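You operate a simulated robot arm through the tools that you are given. There is no shell and no other tool. Be economical: measure what you need, move in short steps, check, and stop when the job is done.

Carry out the task below with a simulated robot arm. There is one attempt and no reset: what you move stays moved.

TASK
Take the white day block labelled "tuesday" from the long oak table and put it in the green metal tray. Then fetch the green pad and set it on the yellow note block.
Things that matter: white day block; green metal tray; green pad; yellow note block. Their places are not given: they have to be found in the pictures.

It is judged by the outcome, as a careful person would: the job done as asked, and still so three seconds after it is handed in. It fails if anything else is knocked over, pushed out of place, dropped, spilled or broken.

THE ROBOT
A 7-joint arm with a two-finger parallel gripper, fixed in place. Base frame: the origin is at the foot of the arm, x ahead of it, y to its left, z up; the work surface is at about z = 0. Lengths are in mm, angles in degrees, forces in N, time in s.
With the tool pointing down near the work surface it reaches from about 240 to 620 mm from the base axis. Its first joint turns from -66.0 to 66.0 degrees. Payload 2.6 kg.
Tool frame: the origin (TCP) lies between the finger pads and is the grasp point; the fingertips stand 30 mm ahead of it; z points along the fingers, y is the line along which they close. The gripper opens to 94 mm. The fingers are 28 mm wide and 10 mm thick; the gripper's body (50 by 96 mm) begins 55 mm behind the TCP.
Orientation is told as [roll, pitch, yaw] about the base's x, y, z axes, in that order, counted from this pose: with the fingers straight down and closing along the base's y, the tool's x points along the base's -x, its y along +y and its z along -z.

THE INTERFACE
- The arm moves only by the tool servo_tool. Its argument "moves" is a list of rows, each a list of 3 entries, a list of its own where there are three numbers: the turn, a rotation vector about the tool's x, y, z in degrees, then the shift along the tool's x, y, z in mm, then the opening, from 0 (shut) to 1 (fully open). In form: [[[ax, ay, az], [dx, dy, dz], grip], ...]. A call has 1 to 10 rows; each row is the pose to reach, as a shift and turn from the pose commanded when the call began, along the tool's axes at that moment. A row lasts 0.2 s, in which the tool goes at most 50 mm and 8.6 degrees; a call with a longer step from one row to the next is refused whole, and so is a gripper value outside its range. A pose out of reach is approached as far as the arm can. The call stops where the force on the tool passes 40 N (or 10 N more than at its start, if that is more) or the arm is blocked; 0.2 s more then pass. The fingers move at their own pace (about 72 mm/s each) and stop on an object; they squeeze with about 22 N. The grip force told is the motor's: it shows also when the fingers shut on nothing. Time passes only in rows, and 0.2 s behind the last, so rows that repeat a pose let the fingers close. It gives the time, the measured TCP pose, the force on the tool (base axes), the opening and the grip force at its end, in the units of the frame above (readings bear some noise).
- Cameras (640 x 400 px; columns grow to the right, rows downward): "scene" is fixed at [35.9, 421.3, 561.5]; the picture's right is [-0.93, -0.38, 0.00], its down [-0.21, 0.51, -0.83] and it looks along [0.32, -0.77, -0.56] (base axes); focal length 327 px, centre (320, 200). "wrist" rides on the gripper at [-37, 0, -58] in the tool frame; the picture's right is [0.00, -1.00, 0.00], its down [0.97, 0.00, -0.24] and it looks along [0.24, 0.00, 0.97] (tool axes); focal length 218 px, centre (320, 200).
- grab_frame(camera): a new picture of that camera. No time passes.
- pixel_to_xyz(camera, pixels): for up to 12 pixels [column, row] of the newest picture of that camera ("zoom" is the newest enlarged one), the place [x, y, z] in the base frame of the surface seen there, good to about 3 mm, but the place of the scene camera against the robot may be out by one fixed shift of up to 25 mm in any direction. No time passes.
- zoom(camera, box): a new picture of the part [left, top, right, bottom] of that camera's present view, enlarged. No time passes.
- sign_off(): hands the job in; it is judged then, once.

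Work in short steps. Measure before you move; look again where a grasp or a placing could have gone wrong, and mend it. You have 80 turns and 54 pictures in all, the two below and enlarged ones among them. Open the gripper and draw the arm clear of the work before you hand the job in, unless the task says otherwise; then end with one line.

The tools are called by a JSON object that holds its "name" and its "arguments". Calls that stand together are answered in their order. servo_tool: Moves the arm, as the interface text tells. Its arguments: {"type":"object","properties":{"moves":{"type":"array"}},"required":["moves"]} The other tools are called the same way: grab_frame (camera) takes a picture; pixel_to_xyz (camera, pixels) gives the place of the surface under pixels of a picture; zoom (camera, box) takes an enlarged picture of a part of a camera's view; sign_off () hands the job in.

At the start:

```text
time: 0.0
position: [440.6, 35.4, 282.5]
ee_rot: [0.0, 0.1, 0.0]
ft_force: [-0.6, 0.1, 0.2]
gripper_width: 94.2
grasp_force: 0.0
```

scene: 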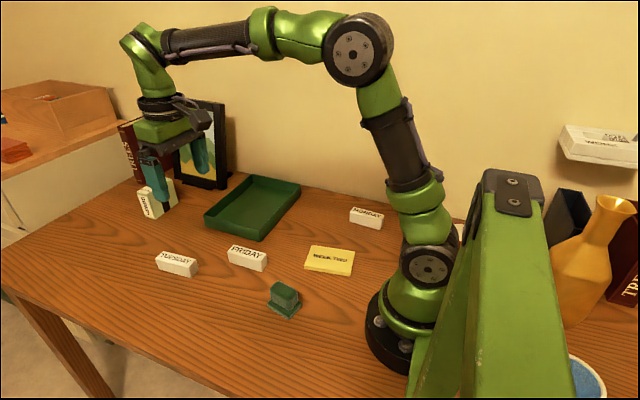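
wrist: 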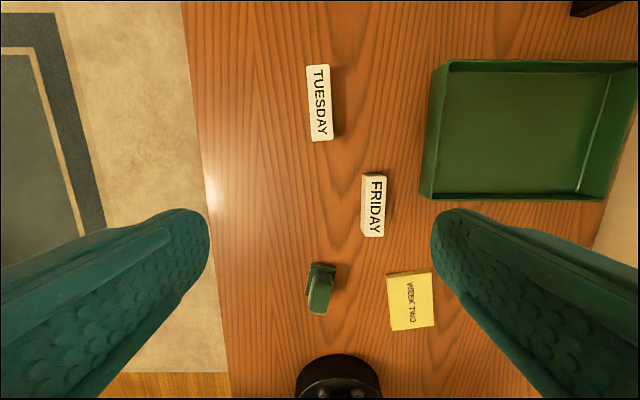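

The wrist view shows TUESDAY near (319,102), FRIDAY (373,205), the yellow block (410,300), a green item (320,288) and the tray (525,130). I measure these points and take closer pictures.

{"name": "pixel_to_xyz", "arguments": {"camera": "wrist", "pixels": [[319, 102], [308, 68], [324, 138], [373, 205], [410, 285], [321, 272], [319, 295], [320, 312], [445, 190], [525, 130], [440, 70], [340, 100]]}}

{"name": "zoom", "arguments": {"camera": "wrist", "box": [270, 220, 450, 340]}}

{"name": "zoom", "arguments": {"camera": "scene", "box": [130, 170, 400, 340]}}

```text
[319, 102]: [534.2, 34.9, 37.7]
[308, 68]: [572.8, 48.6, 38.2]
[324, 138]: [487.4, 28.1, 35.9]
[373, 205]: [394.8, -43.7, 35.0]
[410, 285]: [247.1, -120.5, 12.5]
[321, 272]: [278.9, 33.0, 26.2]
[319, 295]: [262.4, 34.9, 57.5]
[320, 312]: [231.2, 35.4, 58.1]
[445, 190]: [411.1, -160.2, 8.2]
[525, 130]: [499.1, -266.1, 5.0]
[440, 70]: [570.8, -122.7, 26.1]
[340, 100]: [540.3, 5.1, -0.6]
```

```text
3.33 times, centred on (360, 280) of wrist
```

zoom: 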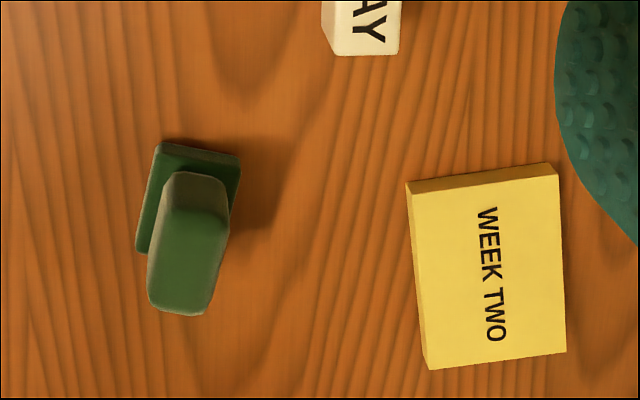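

```text
2.35 times, centred on (265, 255) of scene
```

zoom: 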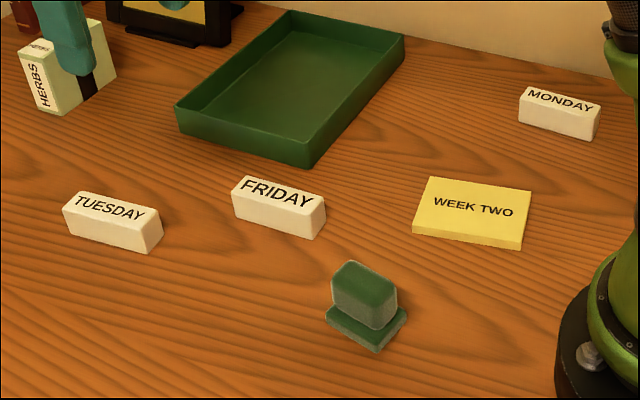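

I need finer geometry of TUESDAY and the green item, so I zoom in.

{"name": "zoom", "arguments": {"camera": "wrist", "box": [260, 50, 380, 150]}}

{"name": "zoom", "arguments": {"camera": "scene", "box": [255, 270, 319, 330]}}

```text
4.00 times, centred on (320, 100) of wrist
```

zoom: 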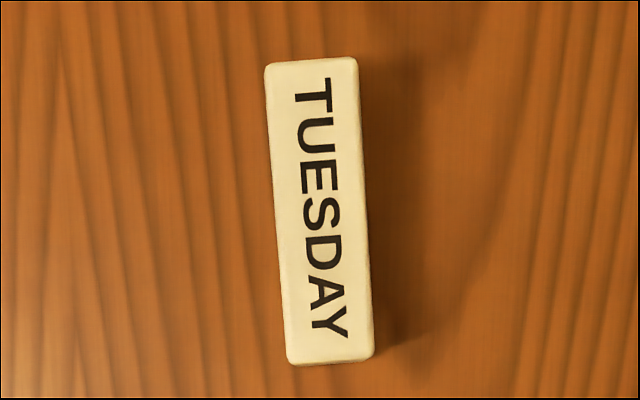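

```text
6.67 times, centred on (287, 300) of scene
```

zoom: 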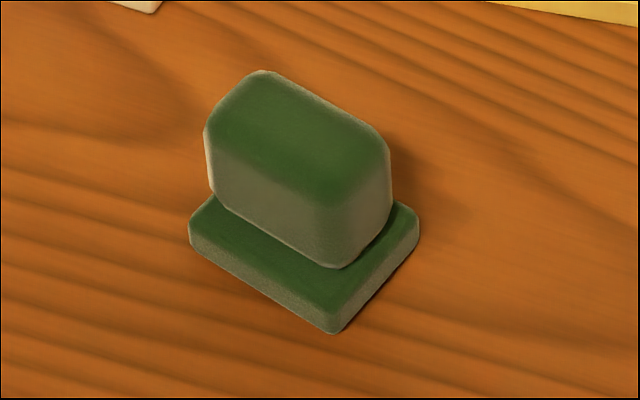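

{"name": "pixel_to_xyz", "arguments": {"camera": "wrist", "pixels": [[308.5, 68], [327.5, 67], [331, 137], [314, 138.5], [320.5, 102], [312, 103], [328, 102]]}}

{"name": "pixel_to_xyz", "arguments": {"camera": "zoom", "pixels": [[262, 80], [212, 130], [380, 150], [325, 200], [300, 130], [190, 228], [330, 325], [415, 220], [260, 235], [330, 345]]}}

{"name": "pixel_to_xyz", "arguments": {"camera": "scene", "pixels": [[163, 256], [195, 265], [178, 258], [330, 258], [283, 292], [245, 252]]}}

```text
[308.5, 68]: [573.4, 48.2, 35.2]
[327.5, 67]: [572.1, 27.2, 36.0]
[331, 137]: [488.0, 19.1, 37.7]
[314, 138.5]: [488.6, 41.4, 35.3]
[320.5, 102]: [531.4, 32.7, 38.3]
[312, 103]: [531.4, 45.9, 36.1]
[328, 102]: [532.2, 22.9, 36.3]
```

```text
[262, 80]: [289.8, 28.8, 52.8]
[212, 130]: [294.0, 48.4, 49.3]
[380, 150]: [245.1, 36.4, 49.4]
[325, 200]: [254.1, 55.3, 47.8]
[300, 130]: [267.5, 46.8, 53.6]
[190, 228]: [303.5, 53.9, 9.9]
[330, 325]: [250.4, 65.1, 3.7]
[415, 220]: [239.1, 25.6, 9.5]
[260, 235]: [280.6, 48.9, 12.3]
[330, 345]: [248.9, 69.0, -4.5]
```

```text
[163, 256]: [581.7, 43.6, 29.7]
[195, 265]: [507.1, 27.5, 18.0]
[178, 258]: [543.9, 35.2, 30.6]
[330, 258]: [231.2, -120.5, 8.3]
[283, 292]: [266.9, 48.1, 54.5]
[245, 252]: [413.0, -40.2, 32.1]
```

TUESDAY is about 88x22x36 mm at (531,34), turned about +4.5°. I move above it at z≈130 and turn.

{"name": "servo_tool", "arguments": {"moves": [[[0, 0, -1], [-22, 0, 35], 1], [[0, 0, -2], [-45, -0.5, 70], 1], [[0, 0, -3], [-68, -1, 105], 1], [[0, 0, -4], [-85, -1.4, 130], 1], [[0, 0, -4.5], [-90.4, -1.4, 150], 1], [[0, 0, -4.5], [-90.4, -1.4, 150], 1]]}}

{"name": "grab_frame", "arguments": {"camera": "wrist"}}

```text
time: 1.4
position: [530.1, 35.6, 133.4]
ee_rot: [0.0, 0.0, 4.6]
ft_force: [-0.4, 0.8, -0.2]
gripper_width: 94.1
grasp_force: 0.0
```

```text
47 pictures are left
```

wrist: 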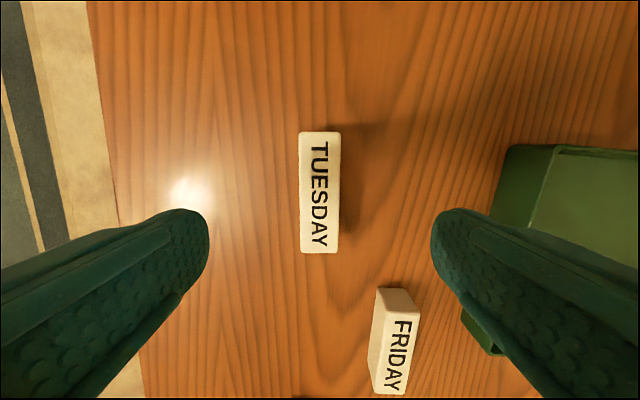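

TUESDAY is centred and parallel to the fingers (column 320). I descend to z≈35 in two parts.

{"name": "servo_tool", "arguments": {"moves": [[[0, 0, 0], [0, 1, 40], 1], [[0, 0, 0], [0, 1, 75], 1], [[0, 0, 0], [0, 1, 98], 1], [[0, 0, 0], [0, 1, 98], 1]]}}

{"name": "servo_tool", "arguments": {"moves": [[[0, 0, 0], [0, 0, 0], 0.4], [[0, 0, 0], [0, 0, 0], 0.1], [[0, 0, 0], [0, 0, 0], 0.1], [[0, 0, 0], [0, 0, 0], 0.1]]}}

{"name": "grab_frame", "arguments": {"camera": "wrist"}}

```text
time: 2.4
position: [529.9, 36.7, 32.9]
ee_rot: [0.0, 0.1, 4.5]
ft_force: [-0.4, 0.1, 0.4]
gripper_width: 94.0
grasp_force: 0.0
```

```text
time: 3.4
position: [530.5, 36.0, 34.9]
ee_rot: [0.0, 0.1, 4.6]
ft_force: [0.0, -0.3, 0.3]
gripper_width: 33.9
grasp_force: 21.6
```

```text
46 pictures are left
```

wrist: 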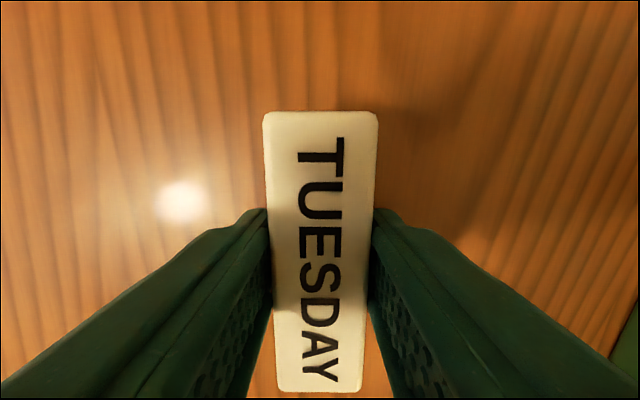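

The block is held (33.9 mm opening, 21.6 N). I lift to about z=200 and look at the tray.

{"name": "servo_tool", "arguments": {"moves": [[[0, 0, 0], [0, 0, -30], 0.1], [[0, 0, 0], [0, 0, -70], 0.1], [[0, 0, 0], [0, 0, -110], 0.1], [[0, 0, 0], [0, 0, -150], 0.1], [[0, 0, 0], [0, 0, -165], 0.1]]}}

{"name": "grab_frame", "arguments": {"camera": "wrist"}}

{"name": "grab_frame", "arguments": {"camera": "scene"}}

```text
time: 4.6
position: [531.1, 33.8, 199.4]
ee_rot: [0.0, 0.0, 4.5]
ft_force: [0.3, -1.0, -1.4]
gripper_width: 33.7
grasp_force: 22.2
```

```text
45 pictures are left
```

wrist: 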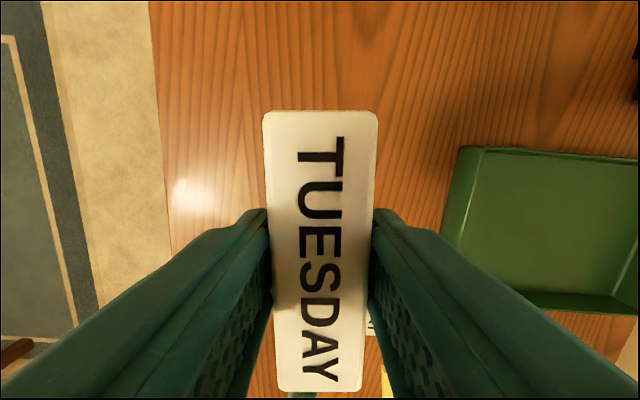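

```text
44 pictures are left
```

scene: 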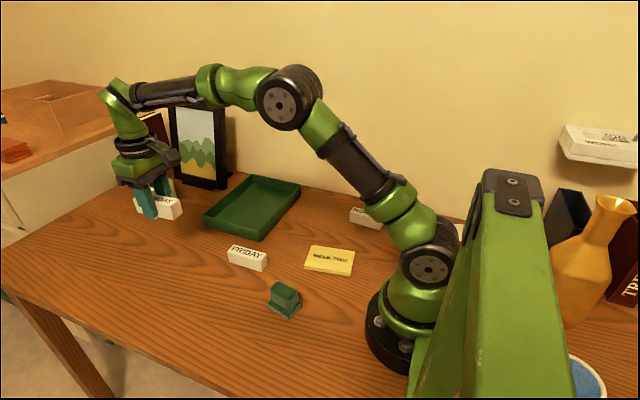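

{"name": "pixel_to_xyz", "arguments": {"camera": "scene", "pixels": [[205, 214], [256, 233], [300, 184], [249, 175], [252, 205], [219, 213], [256, 225], [288, 187], [250, 187], [330, 258]]}}

{"name": "pixel_to_xyz", "arguments": {"camera": "wrist", "pixels": [[461, 148], [484, 150], [470, 230], [560, 230], [600, 300], [560, 155], [600, 312], [456, 225], [472, 190]]}}

```text
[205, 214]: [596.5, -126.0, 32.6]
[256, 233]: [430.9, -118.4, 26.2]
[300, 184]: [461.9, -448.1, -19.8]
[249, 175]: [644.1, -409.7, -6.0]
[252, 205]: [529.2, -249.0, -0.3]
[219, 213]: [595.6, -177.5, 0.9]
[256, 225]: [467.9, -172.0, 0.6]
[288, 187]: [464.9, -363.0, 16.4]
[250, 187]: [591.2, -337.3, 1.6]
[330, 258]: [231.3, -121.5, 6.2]
```

```text
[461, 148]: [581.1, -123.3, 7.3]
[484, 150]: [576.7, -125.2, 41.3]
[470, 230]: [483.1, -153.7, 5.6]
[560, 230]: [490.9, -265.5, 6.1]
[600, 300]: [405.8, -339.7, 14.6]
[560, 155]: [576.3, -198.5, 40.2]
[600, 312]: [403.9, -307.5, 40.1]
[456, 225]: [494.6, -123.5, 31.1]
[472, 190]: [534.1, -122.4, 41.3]
```

The tray has rim z≈40, floor z≈5, inside roughly x 425–560, y −150…−345. I carry the block over to about (490,−235) at the same height.

{"name": "servo_tool", "arguments": {"moves": [[[0, 0, 0], [8, -34, 0], 0.1], [[0, 0, 0], [18, -76, 0], 0.1], [[0, 0, 0], [28, -120, 0], 0.1], [[0, 0, 0], [38, -164, 0], 0.1], [[0, 0, 0], [48, -206, 0], 0.1], [[0, 0, 0], [57, -244, 0], 0.1], [[0, 0, 0], [62, -265, 0], 0.1], [[0, 0, 0], [62, -265, 0], 0.1]]}}

{"name": "grab_frame", "arguments": {"camera": "wrist"}}

{"name": "grab_frame", "arguments": {"camera": "scene"}}

```text
time: 6.4
position: [489.6, -232.0, 198.5]
ee_rot: [0.0, 0.0, 4.5]
ft_force: [0.4, -0.3, -1.1]
gripper_width: 33.7
grasp_force: 22.0
```

```text
43 pictures are left
```

wrist: 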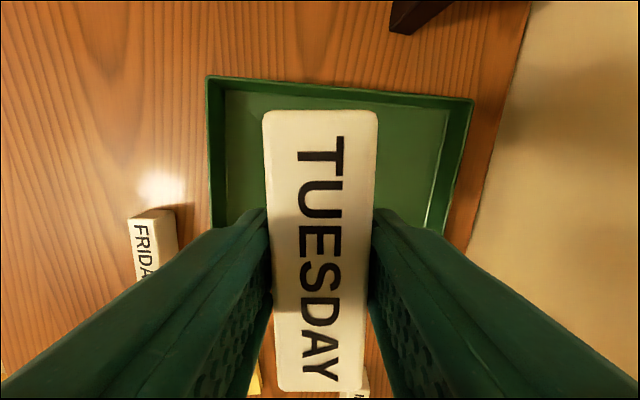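

```text
42 pictures are left
```

scene: 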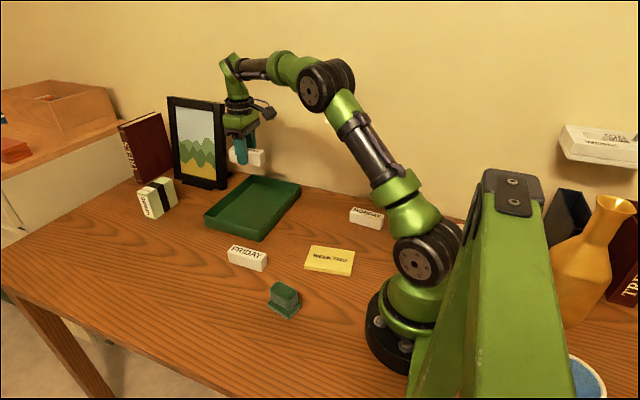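

{"name": "pixel_to_xyz", "arguments": {"camera": "wrist", "pixels": [[340, 84], [340, 90], [340, 100], [250, 150], [420, 150], [228, 180], [440, 180], [212, 180], [468, 110], [453, 110]]}}

```text
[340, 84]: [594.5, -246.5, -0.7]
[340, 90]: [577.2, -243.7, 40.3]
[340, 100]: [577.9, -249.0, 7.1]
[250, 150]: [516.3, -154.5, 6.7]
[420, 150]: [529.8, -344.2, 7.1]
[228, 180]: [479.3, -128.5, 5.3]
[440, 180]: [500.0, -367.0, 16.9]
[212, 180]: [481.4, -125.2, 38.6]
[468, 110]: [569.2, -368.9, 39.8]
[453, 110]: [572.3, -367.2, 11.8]
```

Inner tray x≈410–577, y≈−125…−367, so the block fits well. I descend to just above contact.

{"name": "servo_tool", "arguments": {"moves": [[[0, 0, 0], [0, 0, 40], 0.1], [[0, 0, 0], [0, 0, 80], 0.1], [[0, 0, 0], [0, 0, 115], 0.1], [[0, 0, 0], [0, 0, 140], 0.1], [[0, 0, 0], [0, 0, 152], 0.1], [[0, 0, 0], [0, 0, 157], 0.1], [[0, 0, 0], [0, 0, 157], 0.1]]}}

{"name": "servo_tool", "arguments": {"moves": [[[0, 0, 0], [0, 0, 1], 0.1], [[0, 0, 0], [0, 0, 2], 0.1], [[0, 0, 0], [0, 0, 2], 0.1]]}}

{"name": "grab_frame", "arguments": {"camera": "scene"}}

```text
time: 8.0
position: [489.2, -234.2, 41.4]
ee_rot: [0.0, 0.1, 4.5]
ft_force: [0.3, -0.3, -0.5]
gripper_width: 33.7
grasp_force: 21.9
```

```text
time: 8.8
position: [490.3, -234.7, 39.3]
ee_rot: [0.0, -0.1, 4.5]
ft_force: [-1.5, 1.4, 6.0]
gripper_width: 33.9
grasp_force: 21.3
```

```text
41 pictures are left
```

scene: 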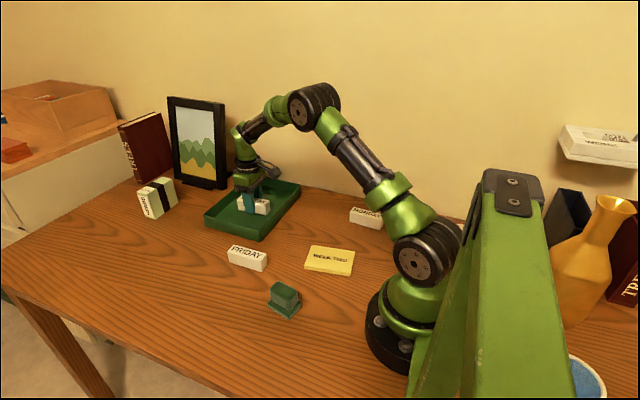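

Contact is felt (6 N), so the block rests on the tray floor. I open and rise straight up.

{"name": "servo_tool", "arguments": {"moves": [[[0, 0, 0], [0, 0, 0], 0.6], [[0, 0, 0], [0, 0, 0], 0.8], [[0, 0, 0], [0, 0, 0], 0.8], [[0, 0, 0], [0, 0, -20], 0.8], [[0, 0, 0], [0, 0, -60], 0.8], [[0, 0, 0], [0, 0, -105], 0.8], [[0, 0, 0], [0, 0, -150], 0.8], [[0, 0, 0], [0, 0, -190], 0.8], [[0, 0, 0], [0, 0, -220], 0.8]]}}

{"name": "grab_frame", "arguments": {"camera": "wrist"}}

```text
time: 10.8
position: [487.4, -234.7, 262.1]
ee_rot: [0.0, 0.1, 4.5]
ft_force: [-0.3, -0.8, 0.2]
gripper_width: 75.4
grasp_force: 0.1
```

```text
40 pictures are left
```

wrist: 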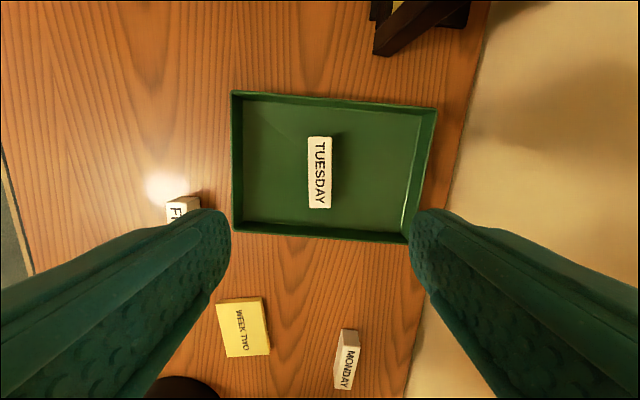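

TUESDAY lies flat in the tray. Next I move above the green pad (handle axis yaw ≈ −10.5°), staying high at about z=260.

{"name": "servo_tool", "arguments": {"moves": [[[0, 0, 2], [25, 36, 0], 0.8], [[0, 0, 4], [50, 72, 0], 0.8], [[0, 0, 6], [75, 108, 0], 0.8], [[0, 0, 8], [100, 144, 0], 0.8], [[0, 0, 10], [125, 180, 0], 0.8], [[0, 0, 12], [150, 216, 0], 0.8], [[0, 0, 14], [175, 252, 0], 0.8], [[0, 0, 15], [200, 287.5, 0], 0.8], [[0, 0, 15], [200, 287.5, 0], 0.8], [[0, 0, 15], [200, 287.5, 0], 0.8]]}}

{"name": "grab_frame", "arguments": {"camera": "wrist"}}

```text
time: 13.0
position: [265.3, 36.4, 261.1]
ee_rot: [0.2, -0.1, -10.5]
ft_force: [0.2, -0.4, 0.2]
gripper_width: 75.1
grasp_force: 0.0
```

```text
39 pictures are left
```

wrist: 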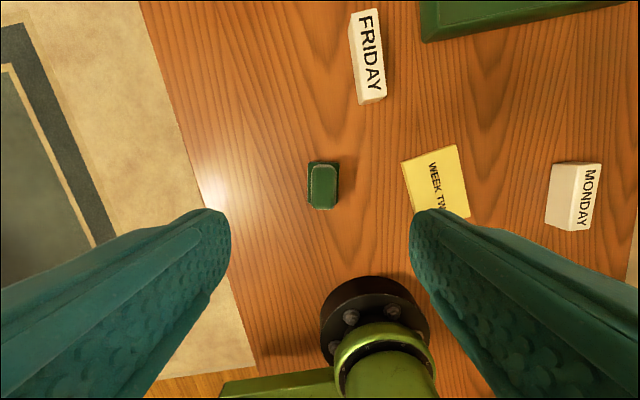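

{"name": "zoom", "arguments": {"camera": "wrist", "box": [280, 135, 360, 235]}}

{"name": "pixel_to_xyz", "arguments": {"camera": "wrist", "pixels": [[323, 170], [323, 186], [323, 203], [315, 186], [332, 186], [310, 163], [338, 164], [404, 164], [456, 147], [468, 215], [435, 180], [412, 205]]}}

```text
4.00 times, centred on (320, 185) of wrist
```

zoom: 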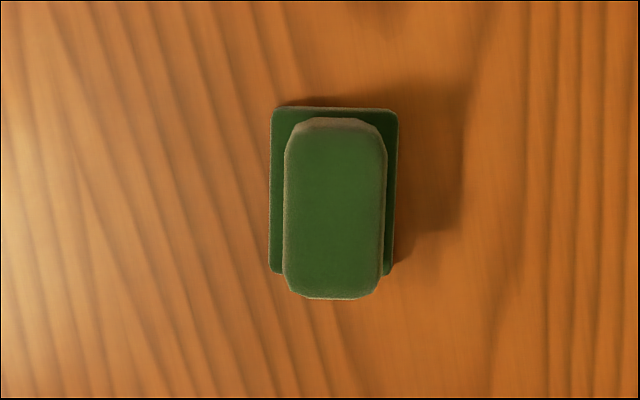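

```text
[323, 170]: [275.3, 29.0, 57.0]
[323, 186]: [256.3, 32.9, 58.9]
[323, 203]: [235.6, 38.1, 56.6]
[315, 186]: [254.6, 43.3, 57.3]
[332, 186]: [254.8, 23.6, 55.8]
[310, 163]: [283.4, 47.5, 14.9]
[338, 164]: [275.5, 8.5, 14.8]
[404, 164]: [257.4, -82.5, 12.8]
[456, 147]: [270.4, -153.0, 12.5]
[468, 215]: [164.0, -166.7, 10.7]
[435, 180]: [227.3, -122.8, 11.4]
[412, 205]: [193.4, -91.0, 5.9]
```

The pad is one piece: base top z≈12, handle top z≈58, handle centre ≈(256,33.5), aligned with the fingers. I descend in two parts, checking in between.

{"name": "servo_tool", "arguments": {"moves": [[[0, 0, 0], [4, -2, 40], 0.8], [[0, 0, 0], [8.8, -4.7, 80], 0.8], [[0, 0, 0], [8.8, -4.7, 120], 0.8], [[0, 0, 0], [8.8, -4.7, 140], 0.8], [[0, 0, 0], [8.8, -4.7, 140], 0.8]]}}

{"name": "grab_frame", "arguments": {"camera": "wrist"}}

```text
time: 14.2
position: [258.9, 33.5, 121.7]
ee_rot: [0.0, 0.0, -10.5]
ft_force: [0.1, -0.5, 0.0]
gripper_width: 75.1
grasp_force: 0.0
```

```text
37 pictures are left
```

wrist: 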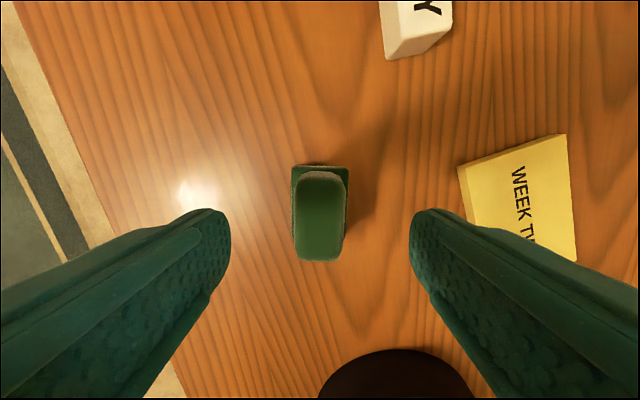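

The handle sits centred at column 320. I descend to z≈48 and close.

{"name": "servo_tool", "arguments": {"moves": [[[0, 0, 0], [0, 0, 35], 0.8], [[0, 0, 0], [0, 0, 60], 0.8], [[0, 0, 0], [0, 0, 73], 0.8], [[0, 0, 0], [0, 0, 73], 0.8]]}}

{"name": "servo_tool", "arguments": {"moves": [[[0, 0, 0], [0, 0, 0], 0.4], [[0, 0, 0], [0, 0, 0], 0.1], [[0, 0, 0], [0, 0, 0], 0.1], [[0, 0, 0], [0, 0, 0], 0.1]]}}

{"name": "grab_frame", "arguments": {"camera": "wrist"}}

```text
time: 15.2
position: [258.3, 33.8, 47.2]
ee_rot: [0.0, 0.0, -10.5]
ft_force: [1.3, -0.1, 0.1]
gripper_width: 75.0
grasp_force: 0.1
```

```text
time: 16.2
position: [257.7, 33.3, 48.0]
ee_rot: [0.1, 0.0, -10.5]
ft_force: [0.1, 0.8, -0.6]
gripper_width: 35.9
grasp_force: 21.9
```

```text
36 pictures are left
```

wrist: 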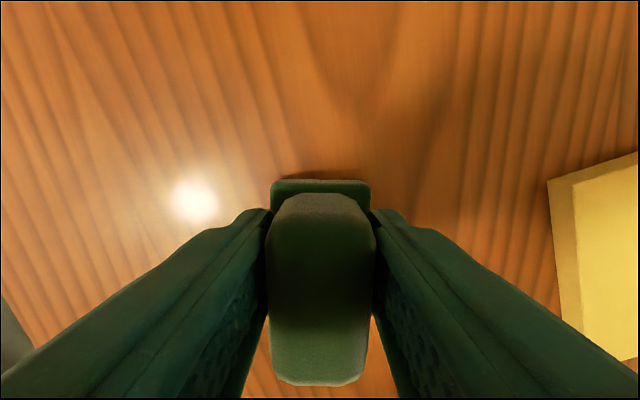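

The handle is held (35.9 mm, 21.9 N). I lift to z≈170 and look.

{"name": "servo_tool", "arguments": {"moves": [[[0, 0, 0], [0, 0, -25], 0.1], [[0, 0, 0], [0, 0, -60], 0.1], [[0, 0, 0], [0, 0, -95], 0.1], [[0, 0, 0], [0, 0, -120], 0.1], [[0, 0, 0], [0, 0, -120], 0.1]]}}

{"name": "grab_frame", "arguments": {"camera": "wrist"}}

{"name": "grab_frame", "arguments": {"camera": "scene"}}

```text
time: 17.4
position: [258.8, 35.4, 167.9]
ee_rot: [0.1, 0.0, -10.5]
ft_force: [-0.1, -0.7, -0.9]
gripper_width: 36.0
grasp_force: 22.4
```

```text
35 pictures are left
```

wrist: 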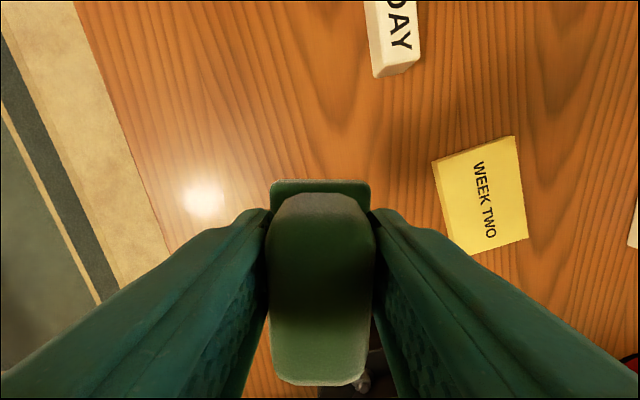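

```text
34 pictures are left
```

scene: 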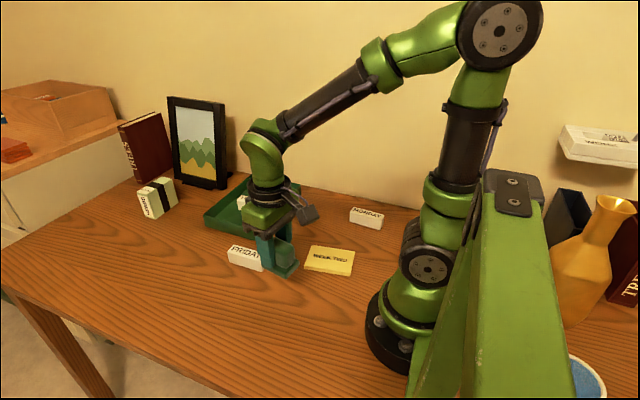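

{"name": "pixel_to_xyz", "arguments": {"camera": "wrist", "pixels": [[439, 163], [513, 138], [525, 237], [470, 250], [484, 195], [456, 235], [440, 180], [518, 190]]}}

{"name": "zoom", "arguments": {"camera": "wrist", "box": [415, 115, 575, 265]}}

{"name": "pixel_to_xyz", "arguments": {"camera": "scene", "pixels": [[312, 247], [354, 252], [350, 275], [305, 266], [330, 259]]}}

```text
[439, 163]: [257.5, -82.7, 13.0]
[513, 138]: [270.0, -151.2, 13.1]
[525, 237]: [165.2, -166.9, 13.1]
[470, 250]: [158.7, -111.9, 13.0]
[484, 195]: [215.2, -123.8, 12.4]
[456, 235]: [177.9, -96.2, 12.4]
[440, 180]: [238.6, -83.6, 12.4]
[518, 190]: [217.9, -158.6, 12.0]
```

```text
2.67 times, centred on (495, 190) of wrist
```

zoom: 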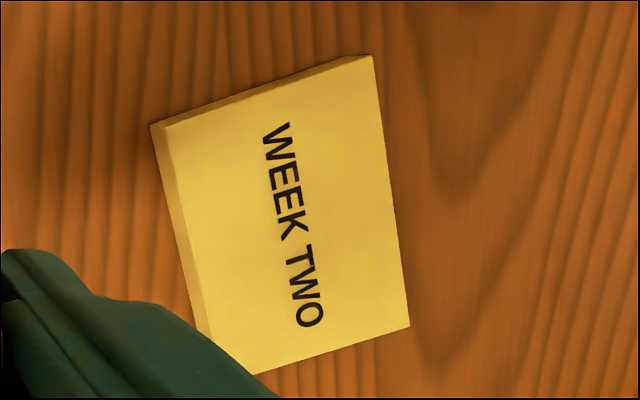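

```text
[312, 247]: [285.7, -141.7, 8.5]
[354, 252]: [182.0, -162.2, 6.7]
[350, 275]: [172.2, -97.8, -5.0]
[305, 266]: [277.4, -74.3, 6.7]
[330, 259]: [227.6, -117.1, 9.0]
```

The yellow block's top is z≈12.5, centre ≈(211,−125), about 70x106 mm, yaw ≈ +9°. I carry the pad to (214,−124) at height, turning to match, on a path bowed slightly outward.

{"name": "servo_tool", "arguments": {"moves": [[[0, 0, -4], [-8, -33, 0], 0.1], [[0, 0, -8], [-12, -66, 0], 0.1], [[0, 0, -12], [-6, -99, 0], 0.1], [[0, 0, -16], [5, -132, 0], 0.1], [[0, 0, -19.5], [14.9, -163.9, 0], 0.1], [[0, 0, -19.5], [14.9, -163.9, 0], 0.1], [[0, 0, -19.5], [14.9, -163.9, 0], 0.1]]}}

{"name": "grab_frame", "arguments": {"camera": "wrist"}}

{"name": "grab_frame", "arguments": {"camera": "scene"}}

```text
time: 19.0
position: [213.1, -125.1, 166.8]
ee_rot: [-0.1, 0.0, 9.0]
ft_force: [0.0, 0.9, -0.3]
gripper_width: 35.7
grasp_force: 22.1
```

```text
32 pictures are left
```

wrist: 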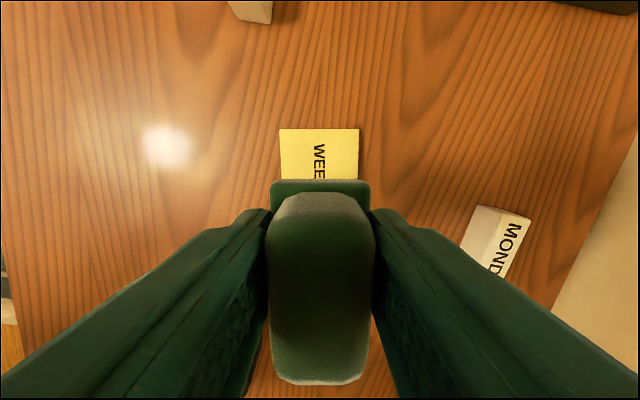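

```text
31 pictures are left
```

scene: 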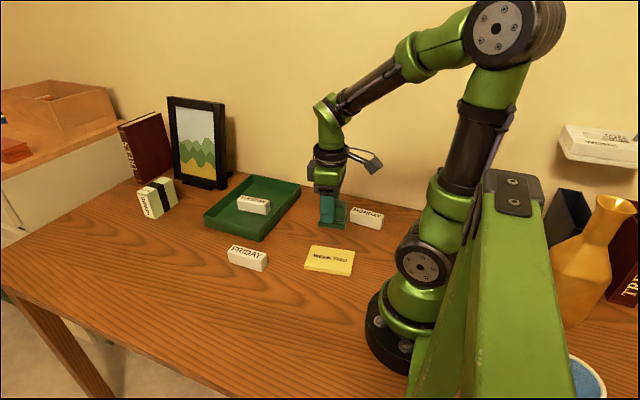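

The pad is square with the yellow block and centred (columns 280–358). I descend to z≈62, then feel for contact.

{"name": "servo_tool", "arguments": {"moves": [[[0, 0, 0], [0, 0, 40], 0.1], [[0, 0, 0], [0, 0, 75], 0.1], [[0, 0, 0], [0, 0, 95], 0.1], [[0, 0, 0], [0, 0, 105], 0.1], [[0, 0, 0], [0, 0, 105], 0.1]]}}

{"name": "grab_frame", "arguments": {"camera": "wrist"}}

{"name": "zoom", "arguments": {"camera": "scene", "box": [270, 200, 400, 290]}}

```text
time: 20.2
position: [212.4, -124.6, 62.5]
ee_rot: [0.0, 0.0, 9.0]
ft_force: [-0.6, 0.5, -0.4]
gripper_width: 35.8
grasp_force: 21.8
```

```text
30 pictures are left
```

wrist: 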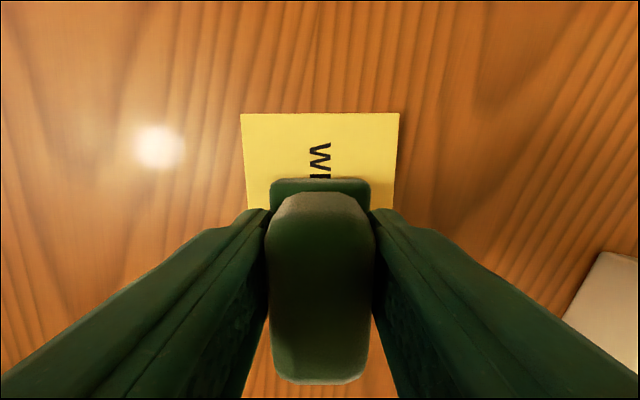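

```text
4.44 times, centred on (335, 245) of scene
```

zoom: 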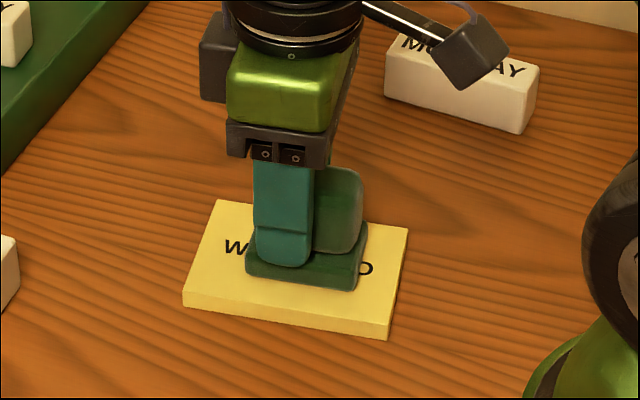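

The pad is centred over the block. I lower in millimetre steps.

{"name": "servo_tool", "arguments": {"moves": [[[0, 0, 0], [0, 0, 1], 0.1], [[0, 0, 0], [0, 0, 1.5], 0.1], [[0, 0, 0], [0, 0, 2], 0.1], [[0, 0, 0], [0, 0, 2], 0.1]]}}

```text
time: 21.2
position: [213.7, -124.2, 60.3]
ee_rot: [0.0, -0.1, 9.0]
ft_force: [-0.6, 0.4, -0.5]
gripper_width: 35.8
grasp_force: 21.7
```

{"name": "servo_tool", "arguments": {"moves": [[[0, 0, 0], [0, 0, 0.7], 0.1], [[0, 0, 0], [0, 0, 1.4], 0.1], [[0, 0, 0], [0, 0, 1.4], 0.1]]}}

```text
time: 22.0
position: [214.2, -124.8, 58.8]
ee_rot: [-0.1, -0.3, 9.0]
ft_force: [-3.3, 1.4, 28.8]
gripper_width: 35.9
grasp_force: 22.0
```

Contact (29 N). I back off slightly, then open moderately and rise straight up.

{"name": "servo_tool", "arguments": {"moves": [[[0, 0, 0], [0, 0, -0.8], 0.1], [[0, 0, 0], [0, 0, -0.8], 0.1]]}}

{"name": "servo_tool", "arguments": {"moves": [[[0, 0, 0], [0, 0, 0], 0.5], [[0, 0, 0], [0, 0, 0], 0.7], [[0, 0, 0], [0, 0, 0], 0.7], [[0, 0, 0], [0, 0, -15], 0.7], [[0, 0, 0], [0, 0, -50], 0.7], [[0, 0, 0], [0, 0, -90], 0.7], [[0, 0, 0], [-20, 0, -130], 0.7], [[0, 0, 0], [-50, 0, -165], 0.7], [[0, 0, 0], [-80, 0, -200], 0.7], [[0, 0, 0], [-110, 0, -220], 0.7]]}}

{"name": "grab_frame", "arguments": {"camera": "wrist"}}

{"name": "grab_frame", "arguments": {"camera": "scene"}}

```text
time: 22.6
position: [214.3, -125.2, 60.9]
ee_rot: [0.0, 0.1, 9.2]
ft_force: [4.6, -0.3, 8.9]
gripper_width: 35.9
grasp_force: 21.4
```

```text
time: 24.8
position: [323.8, -106.8, 279.5]
ee_rot: [0.0, -0.1, 9.0]
ft_force: [0.0, -0.1, 0.7]
gripper_width: 65.6
grasp_force: 0.1
```

```text
28 pictures are left
```

wrist: 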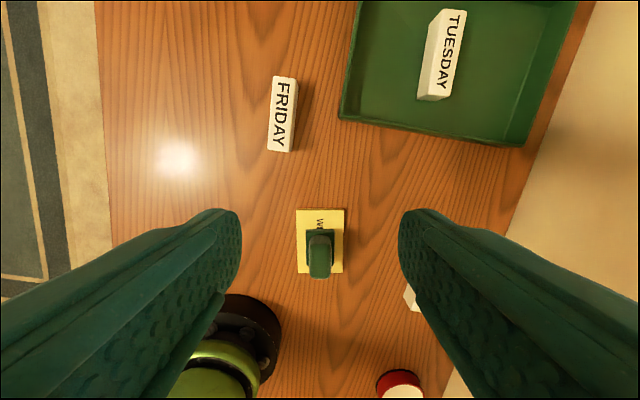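

```text
27 pictures are left
```

scene: 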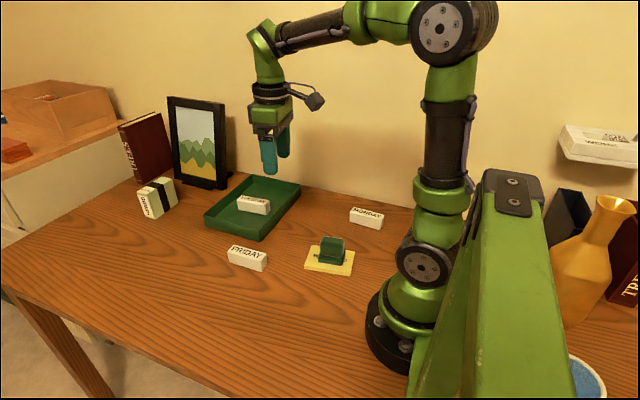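

Both pictures show the pad upright on the yellow block and TUESDAY in the tray. Nothing else has moved, and the gripper is open and clear, so I hand in.

{"name": "sign_off", "arguments": {}}

```text
The job is handed in.
```

The "tuesday" block is in the green metal tray and the green pad is on the yellow note block; the job is handed in, with the arm drawn clear.
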